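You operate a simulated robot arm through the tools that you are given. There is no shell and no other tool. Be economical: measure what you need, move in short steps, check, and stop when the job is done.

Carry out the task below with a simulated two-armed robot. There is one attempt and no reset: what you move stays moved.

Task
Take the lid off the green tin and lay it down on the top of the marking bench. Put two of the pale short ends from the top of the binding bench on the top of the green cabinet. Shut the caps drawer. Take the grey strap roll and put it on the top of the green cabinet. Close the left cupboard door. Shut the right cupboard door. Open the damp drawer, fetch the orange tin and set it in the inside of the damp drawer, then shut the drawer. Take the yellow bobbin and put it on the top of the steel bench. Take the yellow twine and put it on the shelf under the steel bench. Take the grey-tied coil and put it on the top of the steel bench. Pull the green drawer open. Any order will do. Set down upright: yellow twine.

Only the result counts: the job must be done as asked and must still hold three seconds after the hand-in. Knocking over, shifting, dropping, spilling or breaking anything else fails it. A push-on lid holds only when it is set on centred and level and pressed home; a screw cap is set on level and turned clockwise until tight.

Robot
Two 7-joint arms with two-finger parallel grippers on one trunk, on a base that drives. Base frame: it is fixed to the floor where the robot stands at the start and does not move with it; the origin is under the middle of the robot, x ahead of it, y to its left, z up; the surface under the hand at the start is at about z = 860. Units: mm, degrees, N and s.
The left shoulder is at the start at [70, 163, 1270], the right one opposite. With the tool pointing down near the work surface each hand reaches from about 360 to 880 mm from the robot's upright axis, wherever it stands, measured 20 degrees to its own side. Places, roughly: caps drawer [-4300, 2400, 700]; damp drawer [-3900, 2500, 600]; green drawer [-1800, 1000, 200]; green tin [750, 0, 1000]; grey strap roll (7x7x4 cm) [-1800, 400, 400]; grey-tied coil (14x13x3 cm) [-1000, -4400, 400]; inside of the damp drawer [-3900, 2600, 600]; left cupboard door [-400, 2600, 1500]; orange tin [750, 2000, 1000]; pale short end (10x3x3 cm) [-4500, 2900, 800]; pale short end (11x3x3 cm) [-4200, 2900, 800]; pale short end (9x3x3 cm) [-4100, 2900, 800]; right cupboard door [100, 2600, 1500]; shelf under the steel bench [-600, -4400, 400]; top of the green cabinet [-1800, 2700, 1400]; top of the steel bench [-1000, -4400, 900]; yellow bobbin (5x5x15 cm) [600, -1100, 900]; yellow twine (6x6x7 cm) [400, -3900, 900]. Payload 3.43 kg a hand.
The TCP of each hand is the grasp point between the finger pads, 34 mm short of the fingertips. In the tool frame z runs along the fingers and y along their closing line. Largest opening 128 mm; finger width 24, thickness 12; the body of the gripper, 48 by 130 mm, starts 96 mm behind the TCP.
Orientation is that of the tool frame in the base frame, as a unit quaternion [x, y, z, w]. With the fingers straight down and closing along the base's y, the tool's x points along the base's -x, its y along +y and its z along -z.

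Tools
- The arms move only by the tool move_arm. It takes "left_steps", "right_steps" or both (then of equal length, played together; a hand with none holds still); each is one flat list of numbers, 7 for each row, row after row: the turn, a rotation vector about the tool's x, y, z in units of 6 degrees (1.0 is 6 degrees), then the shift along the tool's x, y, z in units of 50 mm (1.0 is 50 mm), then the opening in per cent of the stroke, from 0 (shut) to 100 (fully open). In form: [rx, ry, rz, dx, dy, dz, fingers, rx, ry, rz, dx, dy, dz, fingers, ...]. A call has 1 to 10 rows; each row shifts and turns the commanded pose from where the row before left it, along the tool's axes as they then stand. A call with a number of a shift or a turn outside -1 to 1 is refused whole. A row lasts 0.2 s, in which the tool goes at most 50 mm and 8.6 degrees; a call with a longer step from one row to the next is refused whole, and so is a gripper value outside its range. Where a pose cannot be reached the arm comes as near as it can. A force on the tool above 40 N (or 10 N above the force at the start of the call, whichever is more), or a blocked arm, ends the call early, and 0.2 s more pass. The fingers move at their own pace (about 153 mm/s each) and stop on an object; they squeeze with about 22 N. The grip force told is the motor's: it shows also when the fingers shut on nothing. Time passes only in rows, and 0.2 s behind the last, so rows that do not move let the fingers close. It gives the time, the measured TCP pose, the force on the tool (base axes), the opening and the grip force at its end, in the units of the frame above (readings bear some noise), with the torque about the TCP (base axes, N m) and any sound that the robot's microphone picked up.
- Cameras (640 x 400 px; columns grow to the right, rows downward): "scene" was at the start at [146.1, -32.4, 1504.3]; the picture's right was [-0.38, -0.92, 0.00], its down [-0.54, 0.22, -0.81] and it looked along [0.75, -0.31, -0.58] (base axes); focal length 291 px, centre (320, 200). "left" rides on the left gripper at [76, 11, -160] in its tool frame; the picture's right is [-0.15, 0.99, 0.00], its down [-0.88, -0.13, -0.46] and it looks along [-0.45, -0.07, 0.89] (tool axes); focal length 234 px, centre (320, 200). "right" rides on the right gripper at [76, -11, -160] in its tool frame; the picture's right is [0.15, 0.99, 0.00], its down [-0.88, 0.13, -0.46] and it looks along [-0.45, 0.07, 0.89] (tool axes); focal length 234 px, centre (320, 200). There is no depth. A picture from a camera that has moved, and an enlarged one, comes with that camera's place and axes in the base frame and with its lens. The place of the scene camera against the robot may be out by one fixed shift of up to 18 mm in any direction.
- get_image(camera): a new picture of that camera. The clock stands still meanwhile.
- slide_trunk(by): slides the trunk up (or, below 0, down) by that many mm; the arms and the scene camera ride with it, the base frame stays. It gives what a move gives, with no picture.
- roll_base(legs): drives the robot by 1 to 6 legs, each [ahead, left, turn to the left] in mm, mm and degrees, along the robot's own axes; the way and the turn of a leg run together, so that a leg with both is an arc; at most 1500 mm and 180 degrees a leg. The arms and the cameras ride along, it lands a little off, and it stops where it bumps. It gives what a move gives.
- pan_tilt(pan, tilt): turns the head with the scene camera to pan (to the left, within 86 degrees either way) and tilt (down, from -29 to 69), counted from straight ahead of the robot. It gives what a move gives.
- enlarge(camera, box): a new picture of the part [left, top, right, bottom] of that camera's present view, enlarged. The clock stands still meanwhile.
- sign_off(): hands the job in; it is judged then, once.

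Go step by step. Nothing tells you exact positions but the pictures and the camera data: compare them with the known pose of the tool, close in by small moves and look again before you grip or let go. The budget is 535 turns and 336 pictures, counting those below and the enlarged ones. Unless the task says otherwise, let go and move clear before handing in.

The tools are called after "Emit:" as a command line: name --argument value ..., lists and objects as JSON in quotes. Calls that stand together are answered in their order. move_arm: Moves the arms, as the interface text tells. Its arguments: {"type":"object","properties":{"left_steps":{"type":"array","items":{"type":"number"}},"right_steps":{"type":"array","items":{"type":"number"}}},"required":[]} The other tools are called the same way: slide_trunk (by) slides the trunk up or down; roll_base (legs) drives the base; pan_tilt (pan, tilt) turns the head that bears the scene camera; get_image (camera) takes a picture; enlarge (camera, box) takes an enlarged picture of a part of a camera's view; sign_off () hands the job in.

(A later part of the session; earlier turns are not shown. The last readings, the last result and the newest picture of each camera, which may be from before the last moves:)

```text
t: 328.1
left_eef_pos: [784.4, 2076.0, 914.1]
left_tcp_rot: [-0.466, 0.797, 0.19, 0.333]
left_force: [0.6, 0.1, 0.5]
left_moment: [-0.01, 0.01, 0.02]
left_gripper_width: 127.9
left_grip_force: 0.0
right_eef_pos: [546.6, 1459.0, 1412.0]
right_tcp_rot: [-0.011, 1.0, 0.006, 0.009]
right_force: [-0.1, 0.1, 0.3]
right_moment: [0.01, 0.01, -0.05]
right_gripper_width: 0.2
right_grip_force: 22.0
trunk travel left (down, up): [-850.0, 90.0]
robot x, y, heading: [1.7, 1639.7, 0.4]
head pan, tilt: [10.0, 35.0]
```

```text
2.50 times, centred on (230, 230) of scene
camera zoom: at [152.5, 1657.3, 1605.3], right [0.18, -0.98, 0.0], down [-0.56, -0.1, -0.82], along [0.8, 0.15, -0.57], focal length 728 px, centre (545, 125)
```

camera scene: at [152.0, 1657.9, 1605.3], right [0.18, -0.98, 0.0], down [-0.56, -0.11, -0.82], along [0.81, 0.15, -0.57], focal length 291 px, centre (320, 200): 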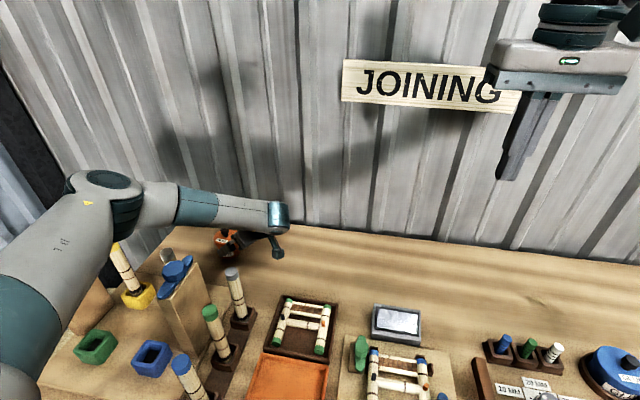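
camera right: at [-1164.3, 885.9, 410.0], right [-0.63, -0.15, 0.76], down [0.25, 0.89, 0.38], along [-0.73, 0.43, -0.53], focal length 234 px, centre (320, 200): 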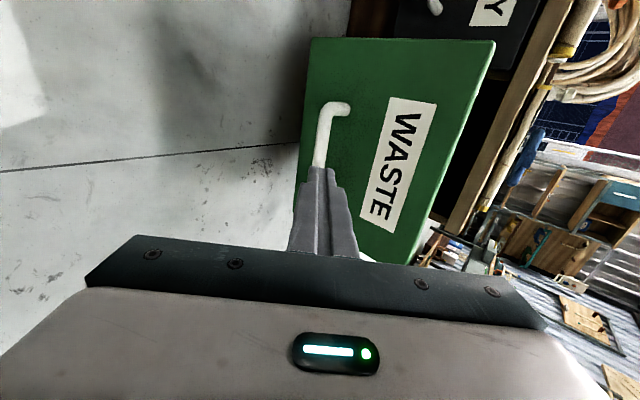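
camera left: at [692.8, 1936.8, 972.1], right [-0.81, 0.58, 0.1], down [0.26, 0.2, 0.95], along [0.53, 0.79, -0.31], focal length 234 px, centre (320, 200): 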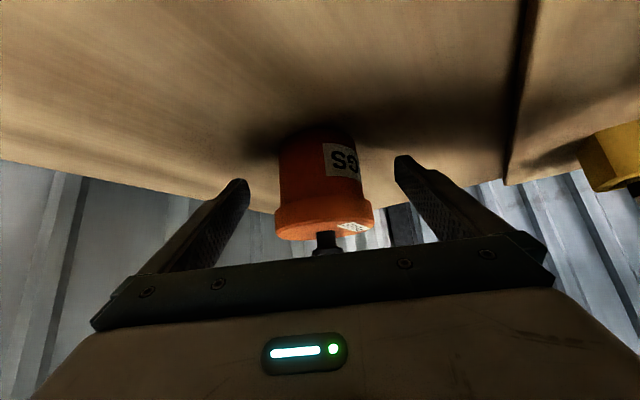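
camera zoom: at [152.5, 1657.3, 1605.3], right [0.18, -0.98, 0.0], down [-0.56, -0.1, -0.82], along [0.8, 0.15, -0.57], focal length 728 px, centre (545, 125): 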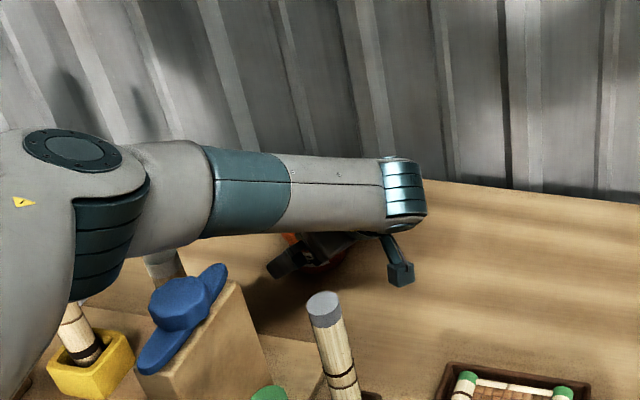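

Emit:
move_arm --left_steps '[0, 0, 0, 0, 0, 0.3, 100, 0, 0, 0, 0, 0, 0.2, 100, 0, 0, 0, 0, 0, 0, 100]'

Emit:
get_image --camera "left"

```text
t: 328.9
left_eef_pos: [791.9, 2090.5, 898.4]
left_tcp_rot: [-0.466, 0.797, 0.191, 0.334]
left_force: [-0.1, -0.4, 0.4]
left_moment: [0.03, 0.0, 0.02]
left_gripper_width: 127.9
left_grip_force: 0.3
right_eef_pos: [545.5, 1458.1, 1412.2]
right_tcp_rot: [-0.011, 1.0, 0.005, 0.011]
right_force: [0.5, 0.4, -0.2]
right_moment: [0.04, -0.02, 0.0]
right_gripper_width: 0.2
right_grip_force: 21.8
trunk travel left (down, up): [-850.0, 90.0]
robot x, y, heading: [-0.9, 1641.8, 0.7]
head pan, tilt: [10.0, 35.0]
```

```text
168 pictures are left
camera left: at [700.0, 1950.8, 955.9], right [-0.81, 0.58, 0.1], down [0.25, 0.2, 0.95], along [0.53, 0.79, -0.31], focal length 234 px, centre (320, 200)
```

left: 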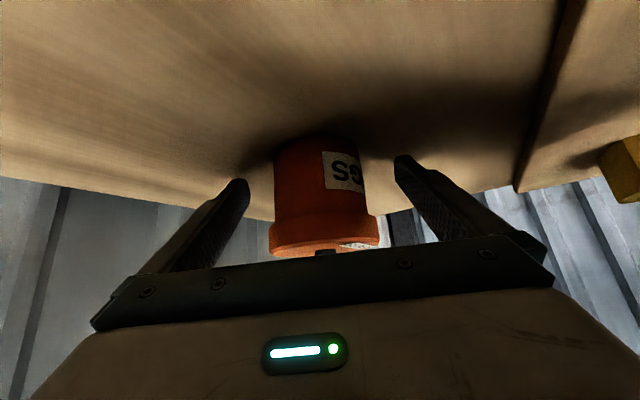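

Emit:
move_arm --left_steps '[0, 0, 0, 0, 0, 0, 50, 0, 0, 0, 0, 0, 0, 40, 0, 0, 0, 0, 0, 0, 0, 0, 0, 0, 0, 0, 0, 0, 0, 0, 0, 0, 0, 0, 0]'

Emit:
get_image --camera "left"

```text
t: 330.1
left_eef_pos: [791.4, 2090.7, 897.4]
left_tcp_rot: [-0.467, 0.797, 0.19, 0.332]
left_force: [0.2, -0.1, 0.9]
left_moment: [0.02, 0.01, 0.01]
left_gripper_width: 71.2
left_grip_force: 22.2
right_eef_pos: [545.1, 1458.9, 1412.5]
right_tcp_rot: [-0.012, 1.0, 0.005, 0.01]
right_force: [-0.1, 0.8, 0.1]
right_moment: [0.01, -0.02, 0.0]
right_gripper_width: 0.0
right_grip_force: 21.9
trunk travel left (down, up): [-850.0, 90.0]
robot x, y, heading: [-0.1, 1638.5, 0.7]
head pan, tilt: [10.0, 35.0]
```

```text
167 pictures are left
camera left: at [700.3, 1950.9, 955.8], right [-0.81, 0.58, 0.1], down [0.25, 0.2, 0.95], along [0.53, 0.79, -0.31], focal length 234 px, centre (320, 200)
```

left: 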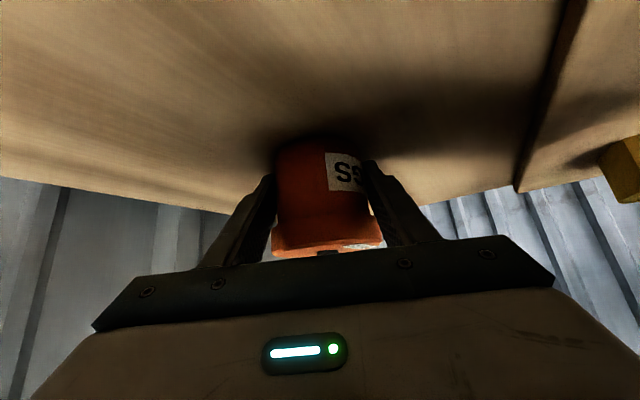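

Gripped by the body (71 mm), no snap. Lifting.

Emit:
move_arm --left_steps '[0, 0, 0, -0.3, 0, -0.3, 0, 0, 0, 0, -0.5, 0, -0.5, 0, 0, 0, 0, -0.6, 0, -0.6, 0, 0, 0, 0, -0.6, 0, -0.6, 0, 0, 0, 0, -0.6, 0, -0.6, 0, 0, 0, 0, -0.6, 0, -0.6, 0, 0, 0, 0, -0.6, 0, -0.6, 0, 0, 0, 0, -0.6, 0, -0.6, 0]'

Emit:
get_image --camera "scene"

Emit:
get_image --camera "left"

```text
t: 331.9
left_eef_pos: [787.5, 2090.5, 1211.3]
left_tcp_rot: [-0.466, 0.797, 0.191, 0.333]
left_force: [0.7, -1.1, -2.9]
left_moment: [0.01, 0.05, 0.02]
left_gripper_width: 71.4
left_grip_force: 21.7
right_eef_pos: [544.8, 1459.3, 1413.0]
right_tcp_rot: [-0.012, 1.0, 0.006, 0.011]
right_force: [0.0, 0.4, -0.4]
right_moment: [0.01, 0.0, 0.03]
right_gripper_width: 0.1
right_grip_force: 21.5
trunk travel left (down, up): [-850.0, 90.0]
robot x, y, heading: [1.0, 1639.3, 0.8]
head pan, tilt: [10.0, 35.0]
```

```text
166 pictures are left
camera scene: at [151.1, 1657.1, 1605.3], right [0.18, -0.98, 0.0], down [-0.56, -0.1, -0.82], along [0.81, 0.15, -0.57], focal length 291 px, centre (320, 200)
```

scene: 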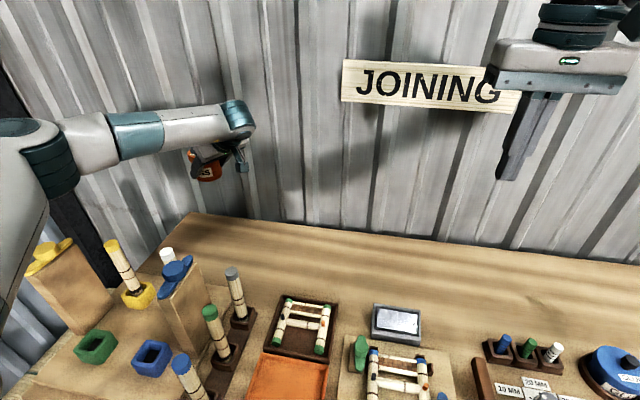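

```text
165 pictures are left
camera left: at [695.3, 1951.4, 1269.3], right [-0.81, 0.58, 0.1], down [0.26, 0.2, 0.95], along [0.53, 0.79, -0.31], focal length 234 px, centre (320, 200)
```

left: 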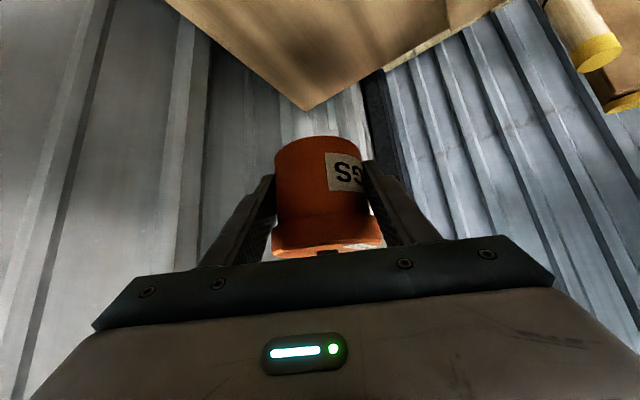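

Tin held level with its lid on. Backing off and heading to the binding bench.

Emit:
roll_base --legs '[[-450, 0, 0]]'

Emit:
move_arm --left_steps '[0, 0, 0, 0.3, 0.8, -0.3, 0, 0, 0, 0, 0.3, 0.8, -0.3, 0, 0, 0, 0, 0.3, 0.8, -0.3, 0, 0, 0, 0, 0.3, 0.8, -0.3, 0, 0, 0, 0, 0.3, 0.8, -0.3, 0]'

Emit:
roll_base --legs '[[0, 0, 89]]'

Emit:
get_image --camera "scene"

```text
t: 334.5
left_eef_pos: [349.1, 2086.1, 1207.7]
left_tcp_rot: [-0.466, 0.798, 0.19, 0.333]
left_force: [0.4, 0.1, -2.5]
left_moment: [-0.03, 0.04, 0.01]
left_gripper_width: 71.4
left_grip_force: 21.9
right_eef_pos: [104.6, 1455.0, 1410.7]
right_tcp_rot: [-0.01, 1.0, 0.004, 0.01]
right_force: [-0.6, 0.4, -0.5]
right_moment: [0.02, 0.0, -0.03]
right_gripper_width: 0.1
right_grip_force: 21.7
trunk travel left (down, up): [-850.0, 90.0]
robot x, y, heading: [-441.2, 1637.0, 0.5]
head pan, tilt: [10.0, 35.0]
```

```text
t: 335.7
left_eef_pos: [118.9, 2091.2, 1208.4]
left_tcp_rot: [-0.467, 0.797, 0.189, 0.334]
left_force: [-0.3, 0.2, -2.4]
left_moment: [-0.08, 0.02, 0.0]
left_gripper_width: 71.2
left_grip_force: 22.3
right_eef_pos: [100.3, 1454.8, 1412.2]
right_tcp_rot: [-0.011, 1.0, 0.005, 0.011]
right_force: [0.0, 0.9, 1.1]
right_moment: [0.02, -0.03, 0.02]
right_gripper_width: 0.2
right_grip_force: 21.5
trunk travel left (down, up): [-850.0, 90.0]
robot x, y, heading: [-439.5, 1635.6, 0.5]
head pan, tilt: [10.0, 35.0]
```

```text
t: 339.9
left_eef_pos: [-894.1, 2202.3, 1208.2]
left_tcp_rot: [0.893, -0.238, -0.369, -0.103]
left_force: [1.6, -0.5, -2.3]
left_moment: [-0.02, -0.03, 0.03]
left_gripper_width: 71.1
left_grip_force: 21.9
right_eef_pos: [-256.5, 2178.5, 1411.4]
right_tcp_rot: [0.712, -0.702, -0.011, -0.002]
right_force: [-0.6, 0.1, -0.7]
right_moment: [0.0, 0.0, 0.0]
right_gripper_width: 0.1
right_grip_force: 22.4
trunk travel left (down, up): [-850.0, 90.0]
robot x, y, heading: [-445.1, 1633.6, 89.9]
head pan, tilt: [10.0, 35.0]
```

```text
164 pictures are left
camera scene: at [-442.5, 1774.4, 1605.2], right [0.98, 0.17, 0.0], down [0.1, -0.57, -0.82], along [-0.14, 0.81, -0.57], focal length 291 px, centre (320, 200)
```

scene: 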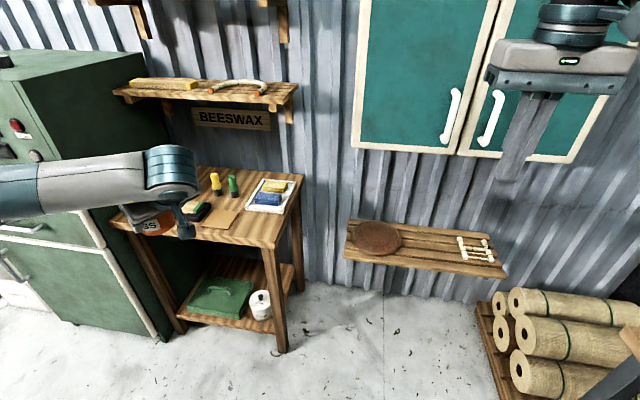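

Emit:
roll_base --legs '[[-100, 0, 0], [0, 1400, 0], [0, 1200, 0]]'

Emit:
pan_tilt --pan 25 --tilt 25

Emit:
get_image --camera "scene"

```text
t: 353.5
left_eef_pos: [-3520.5, 2117.5, 1206.8]
left_tcp_rot: [0.892, -0.237, -0.37, -0.102]
left_force: [0.0, -0.4, -2.5]
left_moment: [-0.04, -0.06, 0.01]
left_gripper_width: 71.0
left_grip_force: 22.1
right_eef_pos: [-2884.4, 2096.0, 1412.5]
right_tcp_rot: [0.713, -0.701, -0.011, -0.003]
right_force: [0.0, 0.0, 0.1]
right_moment: [-0.04, 0.02, -0.02]
right_gripper_width: 0.0
right_grip_force: 21.9
trunk travel left (down, up): [-850.0, 90.0]
robot x, y, heading: [-3069.2, 1554.4, 90.3]
head pan, tilt: [10.0, 35.0]
```

```text
t: 354.3
left_eef_pos: [-3522.1, 2118.6, 1207.1]
left_tcp_rot: [0.893, -0.238, -0.369, -0.102]
left_force: [-0.2, -0.3, -3.1]
left_moment: [0.0, -0.06, 0.03]
left_gripper_width: 71.0
left_grip_force: 22.0
right_eef_pos: [-2884.9, 2097.1, 1412.1]
right_tcp_rot: [0.713, -0.701, -0.01, -0.003]
right_force: [0.6, 0.2, 0.4]
right_moment: [-0.01, -0.01, -0.01]
right_gripper_width: 0.0
right_grip_force: 22.0
trunk travel left (down, up): [-850.0, 90.0]
robot x, y, heading: [-3069.9, 1553.2, 89.9]
head pan, tilt: [25.0, 25.0]
```

```text
163 pictures are left
camera scene: at [-3093.8, 1687.8, 1621.0], right [0.91, 0.42, 0.0], down [0.18, -0.38, -0.91], along [-0.38, 0.82, -0.42], focal length 291 px, centre (320, 200)
```

scene: 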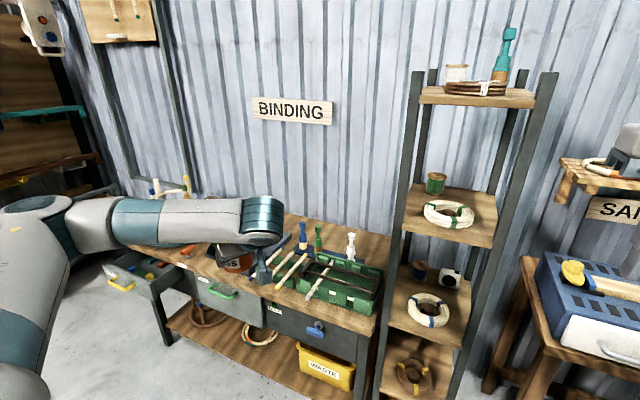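

Emit:
roll_base --legs '[[0, 900, 0]]'

Emit:
pan_tilt --pan 0 --tilt 35

Emit:
get_image --camera "scene"

```text
t: 359.0
left_eef_pos: [-4424.7, 2107.7, 1209.0]
left_tcp_rot: [0.894, -0.232, -0.37, -0.1]
left_force: [0.1, -1.0, -2.9]
left_moment: [-0.04, -0.01, 0.03]
left_gripper_width: 71.0
left_grip_force: 21.8
right_eef_pos: [-3788.0, 2092.7, 1411.9]
right_tcp_rot: [0.716, -0.698, -0.011, -0.002]
right_force: [-0.4, -0.3, -0.8]
right_moment: [0.03, -0.02, -0.04]
right_gripper_width: 0.1
right_grip_force: 22.0
trunk travel left (down, up): [-850.0, 90.0]
robot x, y, heading: [-3968.7, 1546.4, 90.7]
head pan, tilt: [25.0, 25.0]
```

```text
t: 359.9
left_eef_pos: [-4426.2, 2106.9, 1207.8]
left_tcp_rot: [0.894, -0.232, -0.369, -0.1]
left_force: [-0.1, 0.0, -2.7]
left_moment: [-0.03, -0.01, -0.03]
left_gripper_width: 71.1
left_grip_force: 21.9
right_eef_pos: [-3787.1, 2090.4, 1411.7]
right_tcp_rot: [0.716, -0.698, -0.01, -0.003]
right_force: [0.2, 0.4, 0.8]
right_moment: [0.0, -0.01, 0.0]
right_gripper_width: 0.0
right_grip_force: 22.2
trunk travel left (down, up): [-850.0, 90.0]
robot x, y, heading: [-3967.4, 1544.6, 90.9]
head pan, tilt: [0.0, 35.0]
```

```text
162 pictures are left
camera scene: at [-3953.6, 1685.5, 1605.3], right [1.0, 0.01, 0.0], down [0.01, -0.57, -0.82], along [-0.01, 0.82, -0.57], focal length 291 px, centre (320, 200)
```

scene: 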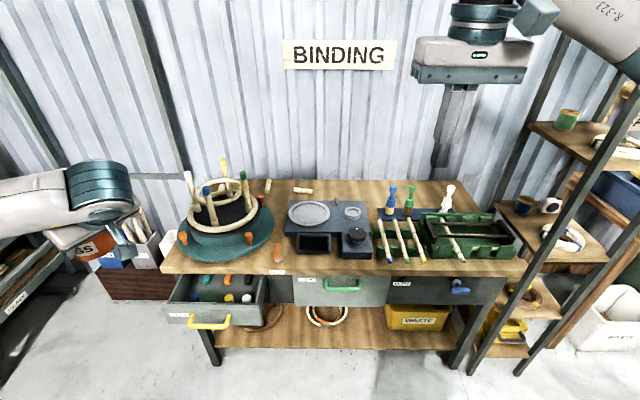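

Emit:
enlarge --camera "scene" --box '[150, 150, 350, 340]'

Emit:
enlarge --camera "scene" --box '[270, 170, 530, 340]'

```text
2.11 times, centred on (250, 245) of scene
camera zoom: at [-3953.6, 1685.5, 1605.3], right [1.0, 0.01, 0.0], down [0.01, -0.57, -0.82], along [-0.01, 0.82, -0.57], focal length 613 px, centre (467, 105)
```

zoom: 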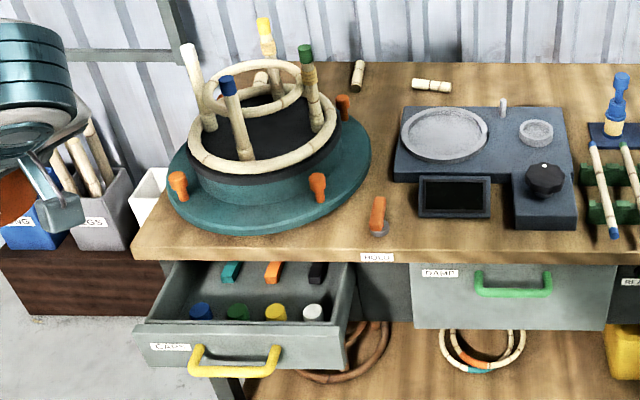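

```text
2.35 times, centred on (400, 255) of scene
camera zoom: at [-3953.6, 1685.5, 1605.3], right [1.0, 0.01, 0.0], down [0.01, -0.57, -0.82], along [-0.01, 0.82, -0.57], focal length 685 px, centre (132, 71)
```

zoom: 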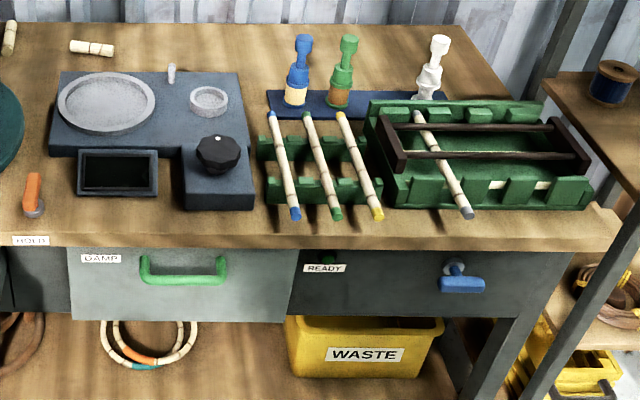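

The DAMP drawer is the middle one (green handle). Let me look with the right hand's camera to pin down heights.

Emit:
get_image --camera "right"

Emit:
slide_trunk --by -300

Emit:
get_image --camera "scene"

```text
159 pictures are left
camera right: at [-3771.9, 2013.4, 1570.3], right [-0.99, -0.17, 0.01], down [-0.15, 0.87, 0.47], along [-0.09, 0.47, -0.88], focal length 234 px, centre (320, 200)
```

right: 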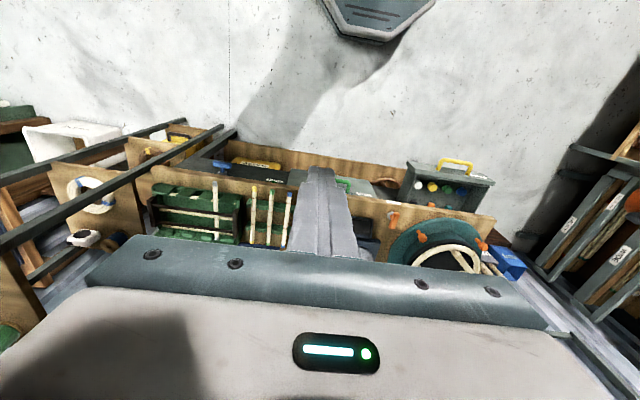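

```text
t: 362.9
left_eef_pos: [-4425.8, 2106.6, 908.7]
left_tcp_rot: [0.894, -0.233, -0.37, -0.101]
left_force: [-0.2, -0.2, -2.9]
left_moment: [-0.03, -0.03, 0.0]
left_gripper_width: 71.2
left_grip_force: 22.2
right_eef_pos: [-3787.7, 2090.9, 1112.3]
right_tcp_rot: [0.716, -0.698, -0.01, -0.004]
right_force: [0.4, -0.3, 0.2]
right_moment: [0.02, 0.01, 0.03]
right_gripper_width: 0.3
right_grip_force: 21.7
trunk travel left (down, up): [-550.0, 390.0]
robot x, y, heading: [-3963.9, 1544.8, 90.6]
head pan, tilt: [0.0, 35.0]
```

```text
158 pictures are left
camera scene: at [-3953.1, 1685.3, 1305.3], right [1.0, 0.01, 0.0], down [0.01, -0.57, -0.82], along [-0.01, 0.82, -0.57], focal length 291 px, centre (320, 200)
```

scene: 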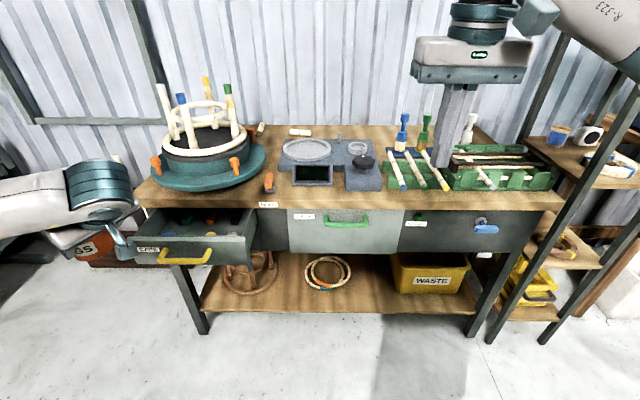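

Handle of the DAMP drawer at about (-3875, 2385, 729). I'll set the right hand into the same diagonal hooking pose as before.

Emit:
move_arm --right_steps '[0, 0, 1, 0, 0, 0, 38, 0, 0, 1, 0, 0, 0, 38, 0, 0, 1, 0, 0, 0, 38, 0, 0, 1, 0, 0, 0, 38, 0, 0, 1, 0, 0, 0, 38, 0, 0, 1, 0, 0, 0, 38, 0, 0, 1, 0, 0, 0, 38, 0, 0, 1, 0, 0, 0, 38, 0, 0, 1, 0, 0, 0, 38, 0, 0, 1, 0, 0, 0, 38]'

Emit:
move_arm --right_steps '[0, 0, 1, 0, 0, 0, 38, 0, 0, 1, 0, 0, 0, 38, 0, 0, 1, 0, 0, 0, 38, 0, 0, 1, 0, 0, 0, 38, 0, 0, 1, 0, 0, 0, 38, -1, 0, 0, 0, 0, 0, 38, -1, 0, 0, 0, 0, 0, 38, -1, 0, 0, 0, 0, 0, 38, -1, 0, 0, 0, 0, 0, 38]'

Emit:
move_arm --right_steps '[-1, 0, 0, 0, 0, 0.5, 38, -1, 0, 0, 0, 0, 0.6, 38, -1, 0, 0, 0, 0, 0.6, 38, -1, 0, 0, 0, 0, 0.6, 38, 0, 0, 0, 0, -0.8, 0, 38, 0, 0, 0, 0, -0.8, 0, 38]'

Emit:
get_image --camera "right"

Emit:
get_image --camera "scene"

```text
t: 365.1
left_eef_pos: [-4424.9, 2107.0, 907.6]
left_tcp_rot: [0.894, -0.231, -0.369, -0.1]
left_force: [-0.1, -0.1, -3.2]
left_moment: [-0.03, 0.0, 0.01]
left_gripper_width: 71.1
left_grip_force: 21.7
right_eef_pos: [-3787.1, 2092.6, 1112.0]
right_tcp_rot: [-0.271, 0.963, 0.011, -0.003]
right_force: [0.5, -0.5, 0.9]
right_moment: [0.03, -0.03, 0.0]
right_gripper_width: 48.6
right_grip_force: 0.0
trunk travel left (down, up): [-550.0, 390.0]
robot x, y, heading: [-3965.2, 1547.3, 90.9]
head pan, tilt: [0.0, 35.0]
```

```text
t: 367.1
left_eef_pos: [-4424.7, 2104.9, 907.4]
left_tcp_rot: [0.894, -0.233, -0.369, -0.1]
left_force: [1.0, -0.5, -2.4]
left_moment: [0.0, -0.05, -0.02]
left_gripper_width: 71.0
left_grip_force: 22.0
right_eef_pos: [-3787.1, 2090.8, 1112.0]
right_tcp_rot: [-0.011, 0.976, 0.219, -0.008]
right_force: [0.2, -0.3, -0.3]
right_moment: [0.01, -0.01, -0.01]
right_gripper_width: 48.5
right_grip_force: 0.1
trunk travel left (down, up): [-550.0, 390.0]
robot x, y, heading: [-3964.5, 1542.7, 90.5]
head pan, tilt: [0.0, 35.0]
```

```text
t: 368.5
left_eef_pos: [-4425.1, 2106.5, 908.0]
left_tcp_rot: [0.894, -0.232, -0.37, -0.099]
left_force: [0.8, 0.5, -2.9]
left_moment: [-0.03, -0.05, -0.02]
left_gripper_width: 71.3
left_grip_force: 22.3
right_eef_pos: [-3788.7, 2102.5, 956.4]
right_tcp_rot: [-0.009, 0.909, 0.417, -0.01]
right_force: [-0.7, -0.3, -0.1]
right_moment: [-0.02, -0.03, 0.01]
right_gripper_width: 48.6
right_grip_force: 0.1
trunk travel left (down, up): [-550.0, 390.0]
robot x, y, heading: [-3964.1, 1545.5, 90.5]
head pan, tilt: [0.0, 35.0]
```

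```text
157 pictures are left
camera right: at [-3859.5, 1972.8, 1053.3], right [-0.15, 0.64, 0.75], down [0.89, -0.24, 0.39], along [0.43, 0.73, -0.54], focal length 234 px, centre (320, 200)
```

right: 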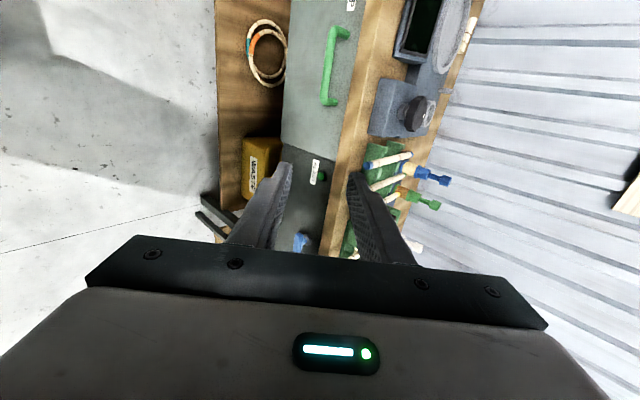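

```text
156 pictures are left
camera scene: at [-3952.8, 1685.6, 1305.3], right [1.0, 0.01, 0.0], down [0.01, -0.57, -0.82], along [-0.01, 0.82, -0.57], focal length 291 px, centre (320, 200)
```

scene: 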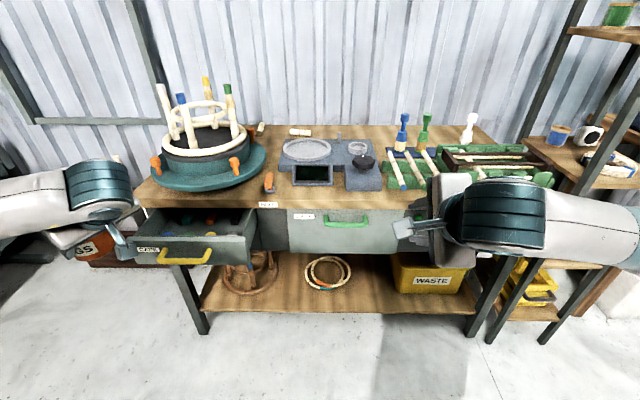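

Emit:
move_arm --right_steps '[0, 0, 0, 0.283, 0.02, 0.755, 38, 0, 0, 0, 0.283, 0.02, 0.755, 38, 0, 0, 0, 0.283, 0.02, 0.755, 38, 0, 0, 0, 0.283, 0.02, 0.755, 38, 0, 0, 0, 0.283, 0.02, 0.755, 38, 0, 0, 0, 0.283, 0.02, 0.755, 38, 0, 0, 0, 0.283, 0.02, 0.755, 38]'

Emit:
get_image --camera "right"

Emit:
get_image --camera "scene"

```text
t: 370.1
left_eef_pos: [-4426.2, 2107.9, 908.4]
left_tcp_rot: [0.894, -0.232, -0.37, -0.099]
left_force: [-1.2, -0.2, -3.4]
left_moment: [-0.02, -0.02, 0.02]
left_gripper_width: 71.0
left_grip_force: 22.6
right_eef_pos: [-3893.0, 2307.2, 792.0]
right_tcp_rot: [-0.011, 0.91, 0.415, -0.009]
right_force: [-0.6, 0.2, 0.2]
right_moment: [0.03, 0.0, -0.02]
right_gripper_width: 48.6
right_grip_force: 0.1
trunk travel left (down, up): [-550.0, 390.0]
robot x, y, heading: [-3966.0, 1543.0, 90.8]
head pan, tilt: [0.0, 35.0]
```

```text
155 pictures are left
camera right: at [-3964.1, 2178.7, 888.8], right [-0.16, 0.64, 0.75], down [0.89, -0.24, 0.39], along [0.43, 0.73, -0.54], focal length 234 px, centre (320, 200)
```

right: 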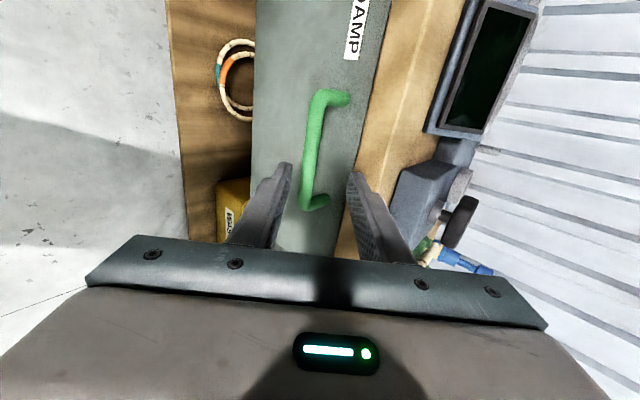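

```text
154 pictures are left
camera scene: at [-3953.9, 1686.3, 1305.1], right [1.0, 0.01, 0.0], down [0.01, -0.57, -0.82], along [-0.01, 0.82, -0.57], focal length 291 px, centre (320, 200)
```

scene: 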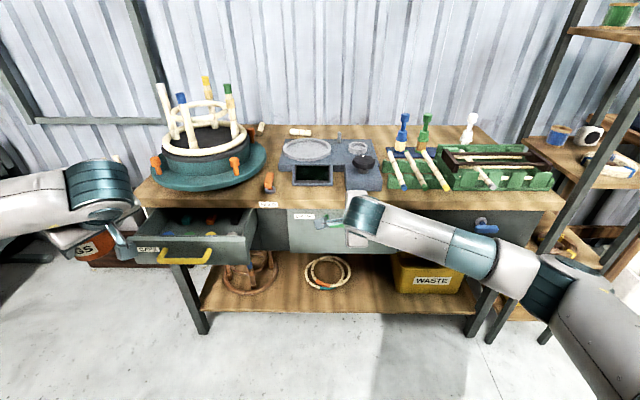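

Emit:
move_arm --right_steps '[0, 0, 0, 0.05, -0.14, 0.5, 38, 0, 0, 0, 0, 0, 0.5, 38, 0, 0, 0, 0, 0, 0.4, 38]'

Emit:
get_image --camera "right"

```text
t: 370.9
left_eef_pos: [-4424.2, 2106.0, 907.3]
left_tcp_rot: [0.894, -0.231, -0.37, -0.1]
left_force: [0.2, 0.2, -3.1]
left_moment: [-0.01, -0.09, 0.01]
left_gripper_width: 70.9
left_grip_force: 21.8
right_eef_pos: [-3898.3, 2356.1, 739.4]
right_tcp_rot: [-0.01, 0.909, 0.416, -0.01]
right_force: [0.3, -2.1, -0.6]
right_moment: [0.02, -0.02, -0.03]
right_gripper_width: 48.5
right_grip_force: 0.1
trunk travel left (down, up): [-550.0, 390.0]
robot x, y, heading: [-3967.9, 1546.3, 90.7]
head pan, tilt: [0.0, 35.0]
```

```text
153 pictures are left
camera right: at [-3968.8, 2225.5, 837.5], right [-0.16, 0.64, 0.75], down [0.89, -0.24, 0.39], along [0.43, 0.73, -0.54], focal length 234 px, centre (320, 200)
```

right: 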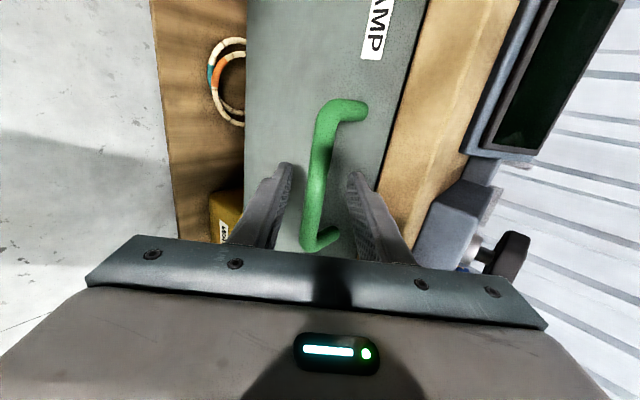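

Emit:
move_arm --right_steps '[0, 0, 0, 0, -0.03, 0.4, 38, 0, 0, 0, 0, 0, 0.3, 38, 0, 0, 0, 0, 0, 0, 0, 0, 0, 0, 0, 0, 0, 0, 0, 0, 0, 0, 0, 0, 0]'

Emit:
get_image --camera "right"

```text
t: 371.2
left_eef_pos: [-4422.9, 2103.9, 910.0]
left_tcp_rot: [0.894, -0.232, -0.37, -0.101]
left_force: [0.7, -0.2, -2.6]
left_moment: [-0.02, -0.03, 0.05]
left_gripper_width: 70.9
left_grip_force: 22.1
right_eef_pos: [-3898.1, 2356.5, 742.1]
right_tcp_rot: [-0.009, 0.908, 0.419, -0.011]
right_force: [4.0, -30.2, 14.7]
right_moment: [0.83, -0.18, -0.53]
right_gripper_width: 44.0
right_grip_force: 0.0
trunk travel left (down, up): [-550.0, 390.0]
robot x, y, heading: [-3966.5, 1541.8, 90.9]
head pan, tilt: [0.0, 35.0]
stopped in row 1 (right hand): the force on the tool passed its limit at 49 N (the readings are from after the stop); the commanded pose is now the measured one
```

```text
152 pictures are left
camera right: at [-3968.8, 2226.7, 839.2], right [-0.15, 0.64, 0.76], down [0.89, -0.24, 0.38], along [0.43, 0.73, -0.53], focal length 234 px, centre (320, 200)
```

right: 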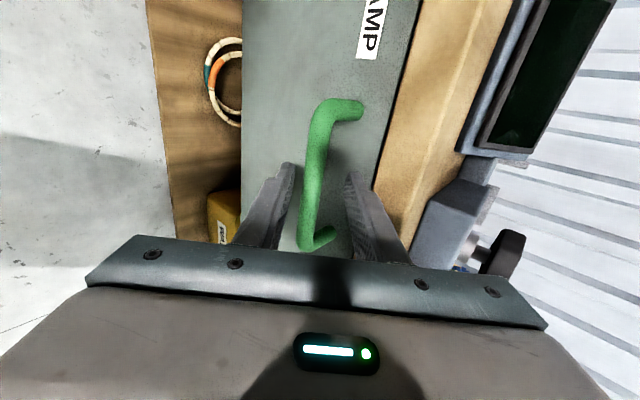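

Emit:
move_arm --right_steps '[0, 0, 0, 0, 0, 0, 0, 0, 0, 0, 0, 0, 0, 0, 0, 0, 0, 0, 0, 0, 0]'

Emit:
get_image --camera "right"

```text
t: 372.0
left_eef_pos: [-4424.2, 2105.7, 907.6]
left_tcp_rot: [0.894, -0.232, -0.37, -0.1]
left_force: [0.4, 0.1, -2.8]
left_moment: [-0.01, -0.05, 0.0]
left_gripper_width: 71.0
left_grip_force: 21.2
right_eef_pos: [-3899.3, 2357.4, 735.2]
right_tcp_rot: [-0.01, 0.91, 0.414, -0.01]
right_force: [3.3, -34.4, -14.7]
right_moment: [-0.28, 0.02, -0.11]
right_gripper_width: 15.6
right_grip_force: 44.8
trunk travel left (down, up): [-550.0, 390.0]
robot x, y, heading: [-3968.6, 1544.1, 90.7]
head pan, tilt: [0.0, 35.0]
```

```text
151 pictures are left
camera right: at [-3969.0, 2227.9, 832.7], right [-0.16, 0.65, 0.75], down [0.89, -0.24, 0.39], along [0.43, 0.73, -0.54], focal length 234 px, centre (320, 200)
```

right: 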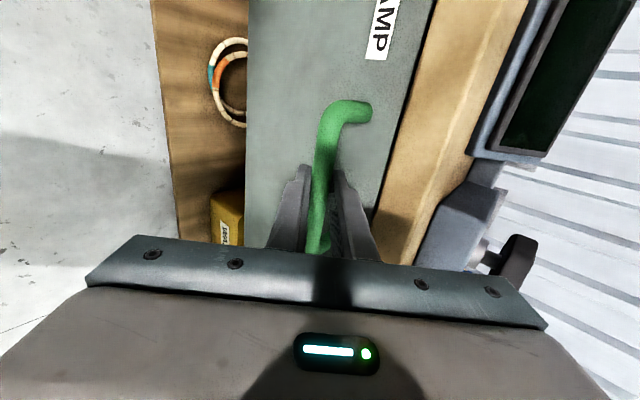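

Handle gripped. Pulling back.

Emit:
roll_base --legs '[[-100, 0, 0]]'

Emit:
get_image --camera "scene"

```text
t: 373.1
left_eef_pos: [-4424.8, 2010.3, 906.5]
left_tcp_rot: [0.895, -0.233, -0.369, -0.098]
left_force: [0.6, -0.1, -3.1]
left_moment: [0.04, -0.05, -0.02]
left_gripper_width: 70.9
left_grip_force: 22.0
right_eef_pos: [-3898.2, 2261.7, 734.9]
right_tcp_rot: [-0.009, 0.91, 0.415, -0.01]
right_force: [-9.5, 0.7, -26.0]
right_moment: [0.04, -0.24, -0.46]
right_gripper_width: 15.7
right_grip_force: 44.6
trunk travel left (down, up): [-550.0, 390.0]
robot x, y, heading: [-3962.0, 1444.5, 90.6]
head pan, tilt: [0.0, 35.0]
```

```text
150 pictures are left
camera scene: at [-3952.5, 1588.8, 1304.9], right [1.0, 0.01, 0.0], down [0.01, -0.58, -0.82], along [-0.01, 0.82, -0.58], focal length 291 px, centre (320, 200)
```

scene: 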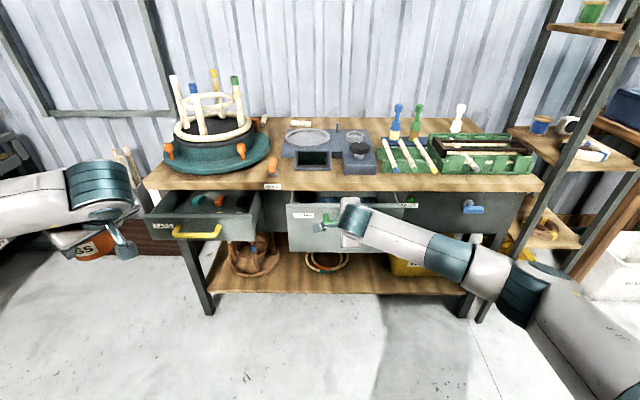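

Emit:
roll_base --legs '[[-90, 0, 0]]'

Emit:
get_image --camera "scene"

```text
t: 374.2
left_eef_pos: [-4422.6, 1919.7, 907.3]
left_tcp_rot: [0.894, -0.232, -0.37, -0.099]
left_force: [0.0, 0.1, -2.4]
left_moment: [0.01, -0.06, 0.02]
left_gripper_width: 71.0
left_grip_force: 21.8
right_eef_pos: [-3898.5, 2170.7, 735.1]
right_tcp_rot: [-0.01, 0.91, 0.415, -0.011]
right_force: [-9.4, 0.4, -14.9]
right_moment: [0.07, -0.08, -0.38]
right_gripper_width: 15.5
right_grip_force: 45.1
trunk travel left (down, up): [-550.0, 390.0]
robot x, y, heading: [-3968.0, 1355.5, 90.5]
head pan, tilt: [0.0, 35.0]
```

```text
149 pictures are left
camera scene: at [-3951.6, 1498.6, 1305.0], right [1.0, 0.01, 0.0], down [0.01, -0.57, -0.82], along [-0.01, 0.82, -0.57], focal length 291 px, centre (320, 200)
```

scene: 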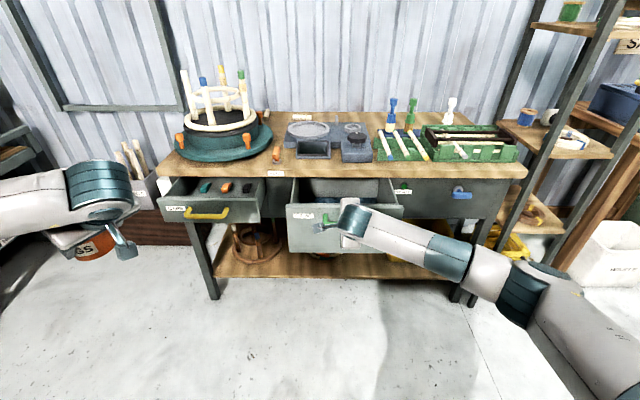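

Emit:
roll_base --legs '[[-60, 0, 0]]'

Emit:
enlarge --camera "scene" --box '[260, 130, 460, 270]'

```text
t: 375.2
left_eef_pos: [-4422.3, 1872.1, 906.3]
left_tcp_rot: [0.895, -0.233, -0.369, -0.099]
left_force: [0.2, 0.2, -2.1]
left_moment: [-0.01, -0.02, 0.03]
left_gripper_width: 70.8
left_grip_force: 22.1
right_eef_pos: [-3896.8, 2125.6, 740.6]
right_tcp_rot: [-0.01, 0.907, 0.42, -0.012]
right_force: [0.9, -1.3, 3.6]
right_moment: [-0.12, -0.24, -0.17]
right_gripper_width: 15.9
right_grip_force: 44.8
trunk travel left (down, up): [-550.0, 390.0]
robot x, y, heading: [-3959.9, 1312.4, 90.5]
head pan, tilt: [0.0, 35.0]
stopped in leg 1: the force on the tool passed its limit at 62 N (the readings are from after the stop); the commanded pose is now the measured one
```

```text
2.86 times, centred on (360, 200) of scene
camera zoom: at [-3950.5, 1449.5, 1305.2], right [1.0, 0.01, 0.0], down [0.01, -0.57, -0.82], along [-0.01, 0.82, -0.57], focal length 832 px, centre (206, 200)
```

zoom: 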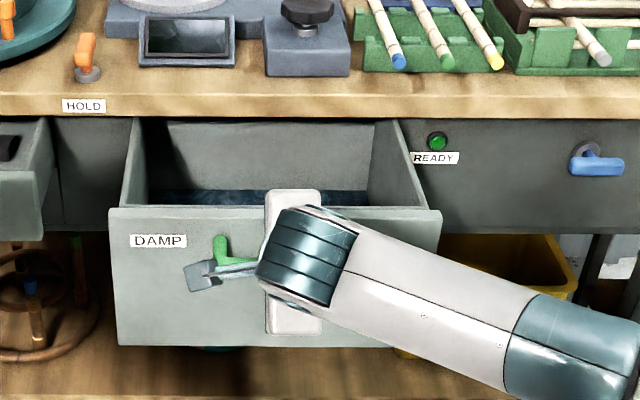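

The drawer is fully open and empty. Releasing the handle and repositioning for the tin.

Emit:
move_arm --right_steps '[0, 0, 0, 0, 0, 0, 45, 0, 0, 0, 0, 0, 0, 45, 0, 0, 0, 0, 0, -0.7, 45, 0, 0, 0, 0, 0, -0.8, 45, 0, 0, 0, 0, 0.5, -0.8, 45, 0, 0, 0, 0, 0.5, -0.8, 45, 0, 0, 0, -0.5, 0.7, 0, 45, 0, 0, 0, -0.5, 0.7, 0, 45]'

Emit:
get_image --camera "scene"

```text
t: 377.0
left_eef_pos: [-4421.7, 1871.4, 907.2]
left_tcp_rot: [0.894, -0.233, -0.369, -0.1]
left_force: [0.7, 0.2, -3.0]
left_moment: [-0.02, -0.07, -0.02]
left_gripper_width: 71.1
left_grip_force: 21.8
right_eef_pos: [-3844.8, 2087.3, 932.3]
right_tcp_rot: [-0.01, 0.908, 0.42, -0.012]
right_force: [-0.6, -0.5, 0.0]
right_moment: [0.03, 0.0, 0.01]
right_gripper_width: 57.6
right_grip_force: 0.0
trunk travel left (down, up): [-550.0, 390.0]
robot x, y, heading: [-3961.0, 1309.5, 90.7]
head pan, tilt: [0.0, 35.0]
```

```text
147 pictures are left
camera scene: at [-3950.3, 1449.3, 1305.3], right [1.0, 0.01, 0.0], down [0.01, -0.57, -0.82], along [-0.01, 0.82, -0.57], focal length 291 px, centre (320, 200)
```

scene: 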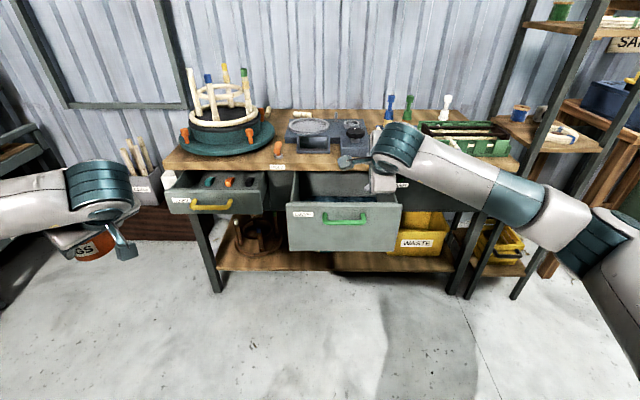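

Emit:
move_arm --right_steps '[0, 0, 0, -0.3, 0.6, -0.7, 45, 0, 0, 0, -0.3, 0.6, -0.7, 45, 0, 0, 0, -0.3, 0.6, -0.7, 45, 0, 0, 0, -0.3, 0.6, -0.7, 45]'

Emit:
roll_base --legs '[[0, -310, 0], [250, 0, 0]]'

Emit:
pan_tilt --pan 15 --tilt 45

Emit:
get_image --camera "scene"

Emit:
get_image --camera "left"

```text
t: 378.0
left_eef_pos: [-4421.4, 1871.4, 908.2]
left_tcp_rot: [0.894, -0.233, -0.37, -0.101]
left_force: [1.0, -0.1, -2.5]
left_moment: [0.0, -0.05, -0.01]
left_gripper_width: 70.9
left_grip_force: 22.1
right_eef_pos: [-3780.7, 2060.8, 1111.2]
right_tcp_rot: [-0.01, 0.907, 0.42, -0.012]
right_force: [0.5, -1.2, 0.4]
right_moment: [0.01, 0.03, 0.03]
right_gripper_width: 57.7
right_grip_force: 0.1
trunk travel left (down, up): [-550.0, 390.0]
robot x, y, heading: [-3964.9, 1312.6, 90.5]
head pan, tilt: [0.0, 35.0]
```

```text
t: 381.5
left_eef_pos: [-4117.2, 2121.7, 907.1]
left_tcp_rot: [0.893, -0.233, -0.37, -0.101]
left_force: [-0.3, 0.7, -3.0]
left_moment: [-0.03, -0.03, 0.01]
left_gripper_width: 70.7
left_grip_force: 21.4
right_eef_pos: [-3476.4, 2313.8, 1109.2]
right_tcp_rot: [-0.01, 0.908, 0.42, -0.012]
right_force: [-0.8, 0.5, 0.1]
right_moment: [0.01, -0.03, 0.02]
right_gripper_width: 57.7
right_grip_force: 0.1
trunk travel left (down, up): [-550.0, 390.0]
robot x, y, heading: [-3656.8, 1563.0, 90.6]
head pan, tilt: [0.0, 35.0]
```

```text
t: 382.3
left_eef_pos: [-4117.5, 2121.2, 907.5]
left_tcp_rot: [0.894, -0.232, -0.37, -0.1]
left_force: [0.1, -0.7, -2.1]
left_moment: [-0.06, -0.04, -0.01]
left_gripper_width: 70.8
left_grip_force: 21.8
right_eef_pos: [-3476.1, 2312.5, 1111.3]
right_tcp_rot: [-0.009, 0.907, 0.42, -0.012]
right_force: [0.2, 0.6, -0.2]
right_moment: [0.03, -0.01, 0.02]
right_gripper_width: 57.5
right_grip_force: 0.1
trunk travel left (down, up): [-550.0, 390.0]
robot x, y, heading: [-3656.6, 1560.6, 90.8]
head pan, tilt: [15.0, 45.0]
```

```text
146 pictures are left
camera scene: at [-3665.8, 1690.9, 1290.5], right [0.96, 0.27, 0.0], down [0.19, -0.68, -0.71], along [-0.19, 0.68, -0.71], focal length 291 px, centre (320, 200)
```

scene: 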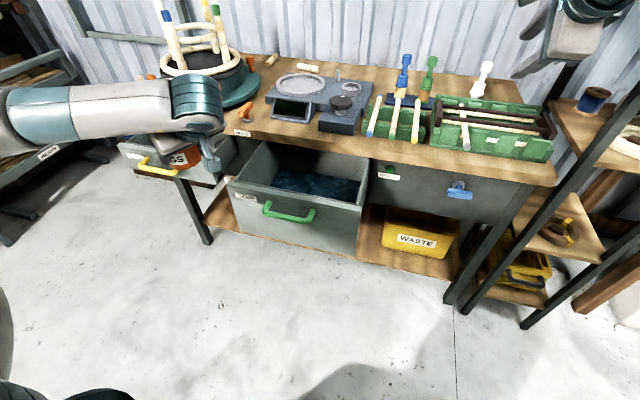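

```text
145 pictures are left
camera left: at [-3977.0, 2029.7, 965.9], right [-0.58, -0.81, 0.1], down [-0.2, 0.26, 0.95], along [-0.79, 0.52, -0.31], focal length 234 px, centre (320, 200)
```

left: 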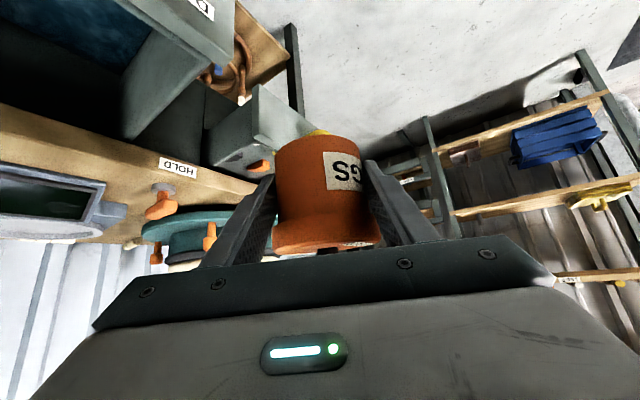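

Emit:
move_arm --left_steps '[0, 0, 0, 0.181, -0.76, -0.174, 0, 0, 0, 0, 0.181, -0.76, -0.174, 0, 0, 0, 0, 0.181, -0.76, -0.174, 0, 0, 0, 0, 0.181, -0.76, -0.174, 0, 0, 0, 0, 0.181, -0.76, -0.174, 0, 0, 0, 0, 0.181, -0.76, -0.174, 0, 0, 0, 0, 0.181, -0.76, -0.174, 0]'

Emit:
get_image --camera "scene"

Emit:
get_image --camera "left"

```text
t: 383.9
left_eef_pos: [-3908.5, 2310.9, 907.4]
left_tcp_rot: [0.894, -0.232, -0.37, -0.099]
left_force: [0.0, 0.4, -3.4]
left_moment: [-0.02, 0.0, 0.03]
left_gripper_width: 70.9
left_grip_force: 22.0
right_eef_pos: [-3474.7, 2313.8, 1108.5]
right_tcp_rot: [-0.011, 0.907, 0.42, -0.012]
right_force: [0.1, -0.4, -0.5]
right_moment: [0.02, -0.01, 0.05]
right_gripper_width: 57.7
right_grip_force: 0.1
trunk travel left (down, up): [-550.0, 390.0]
robot x, y, heading: [-3659.3, 1560.4, 90.5]
head pan, tilt: [15.0, 45.0]
```

```text
144 pictures are left
camera scene: at [-3664.4, 1691.8, 1290.4], right [0.96, 0.27, 0.0], down [0.19, -0.68, -0.71], along [-0.19, 0.68, -0.71], focal length 291 px, centre (320, 200)
```

scene: 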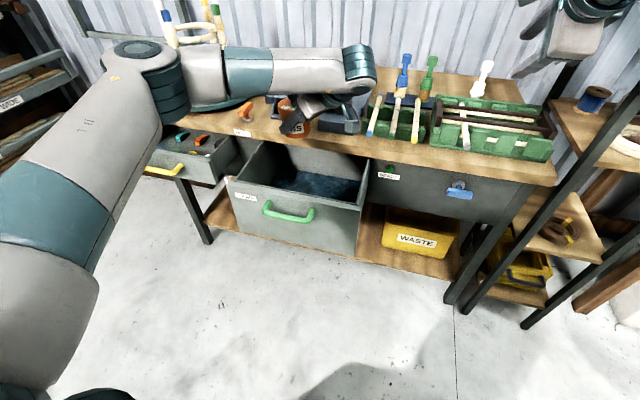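

```text
143 pictures are left
camera left: at [-3768.4, 2219.5, 964.9], right [-0.57, -0.81, 0.1], down [-0.2, 0.26, 0.95], along [-0.79, 0.52, -0.31], focal length 234 px, centre (320, 200)
```

left: 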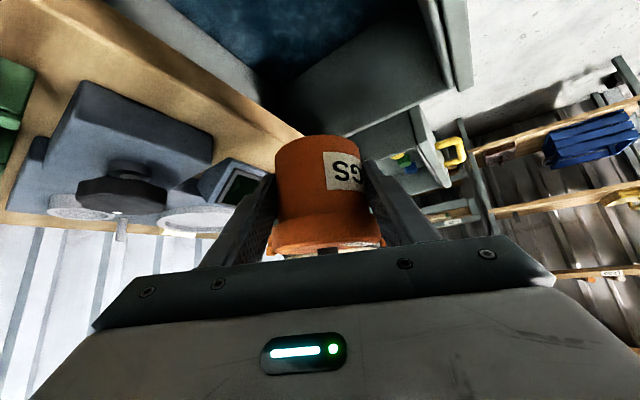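

I'll raise the trunk a bit so that the forearm comes in steeply, then lower the tin into the drawer.

Emit:
slide_trunk --by 160

Emit:
move_arm --left_steps '[0, 0, 0, 0.6, 0, 0.6, 0, 0, 0, 0, 0.6, 0, 0.6, 0, 0, 0, 0, 0.6, 0, 0.6, 0, 0, 0, 0, 0.6, 0, 0.6, 0, 0, 0, 0, 0.6, 0, 0.6, 0, 0, 0, 0, 0.5, 0, 0.5, 0]'

Emit:
get_image --camera "scene"

Emit:
get_image --camera "left"

```text
t: 385.7
left_eef_pos: [-3910.2, 2311.5, 1066.9]
left_tcp_rot: [0.894, -0.233, -0.37, -0.1]
left_force: [-1.2, -0.2, -2.9]
left_moment: [-0.01, -0.07, -0.01]
left_gripper_width: 71.1
left_grip_force: 22.4
right_eef_pos: [-3474.9, 2312.9, 1271.1]
right_tcp_rot: [-0.01, 0.908, 0.419, -0.012]
right_force: [0.0, 0.8, 0.1]
right_moment: [0.0, 0.0, 0.0]
right_gripper_width: 57.8
right_grip_force: 0.0
trunk travel left (down, up): [-710.0, 230.0]
robot x, y, heading: [-3658.2, 1560.8, 90.8]
head pan, tilt: [15.0, 45.0]
```

```text
t: 387.1
left_eef_pos: [-3911.7, 2312.9, 818.0]
left_tcp_rot: [0.894, -0.232, -0.369, -0.1]
left_force: [0.2, -0.3, -1.8]
left_moment: [-0.06, -0.05, 0.0]
left_gripper_width: 70.5
left_grip_force: 21.9
right_eef_pos: [-3475.9, 2314.0, 1270.1]
right_tcp_rot: [-0.01, 0.908, 0.419, -0.012]
right_force: [0.4, 0.0, -0.4]
right_moment: [0.0, 0.0, 0.01]
right_gripper_width: 57.7
right_grip_force: 0.1
trunk travel left (down, up): [-710.0, 230.0]
robot x, y, heading: [-3661.1, 1560.5, 90.8]
head pan, tilt: [15.0, 45.0]
```

```text
142 pictures are left
camera scene: at [-3665.7, 1692.1, 1450.4], right [0.96, 0.27, 0.0], down [0.19, -0.68, -0.71], along [-0.19, 0.68, -0.71], focal length 291 px, centre (320, 200)
```

scene: 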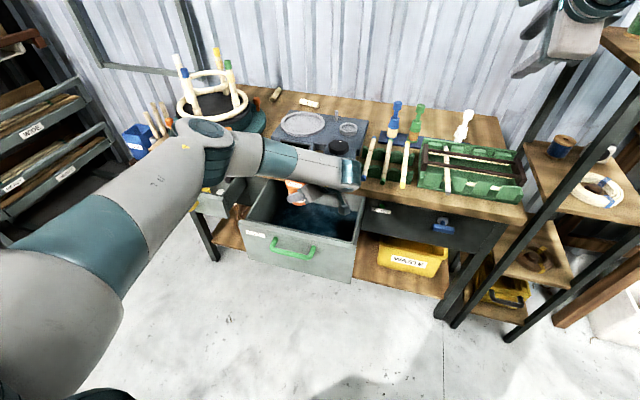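

```text
141 pictures are left
camera left: at [-3771.5, 2220.8, 876.3], right [-0.57, -0.81, 0.1], down [-0.2, 0.26, 0.95], along [-0.79, 0.52, -0.31], focal length 234 px, centre (320, 200)
```

left: 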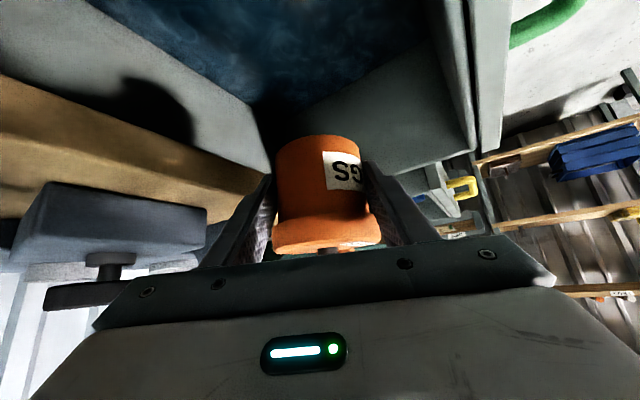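

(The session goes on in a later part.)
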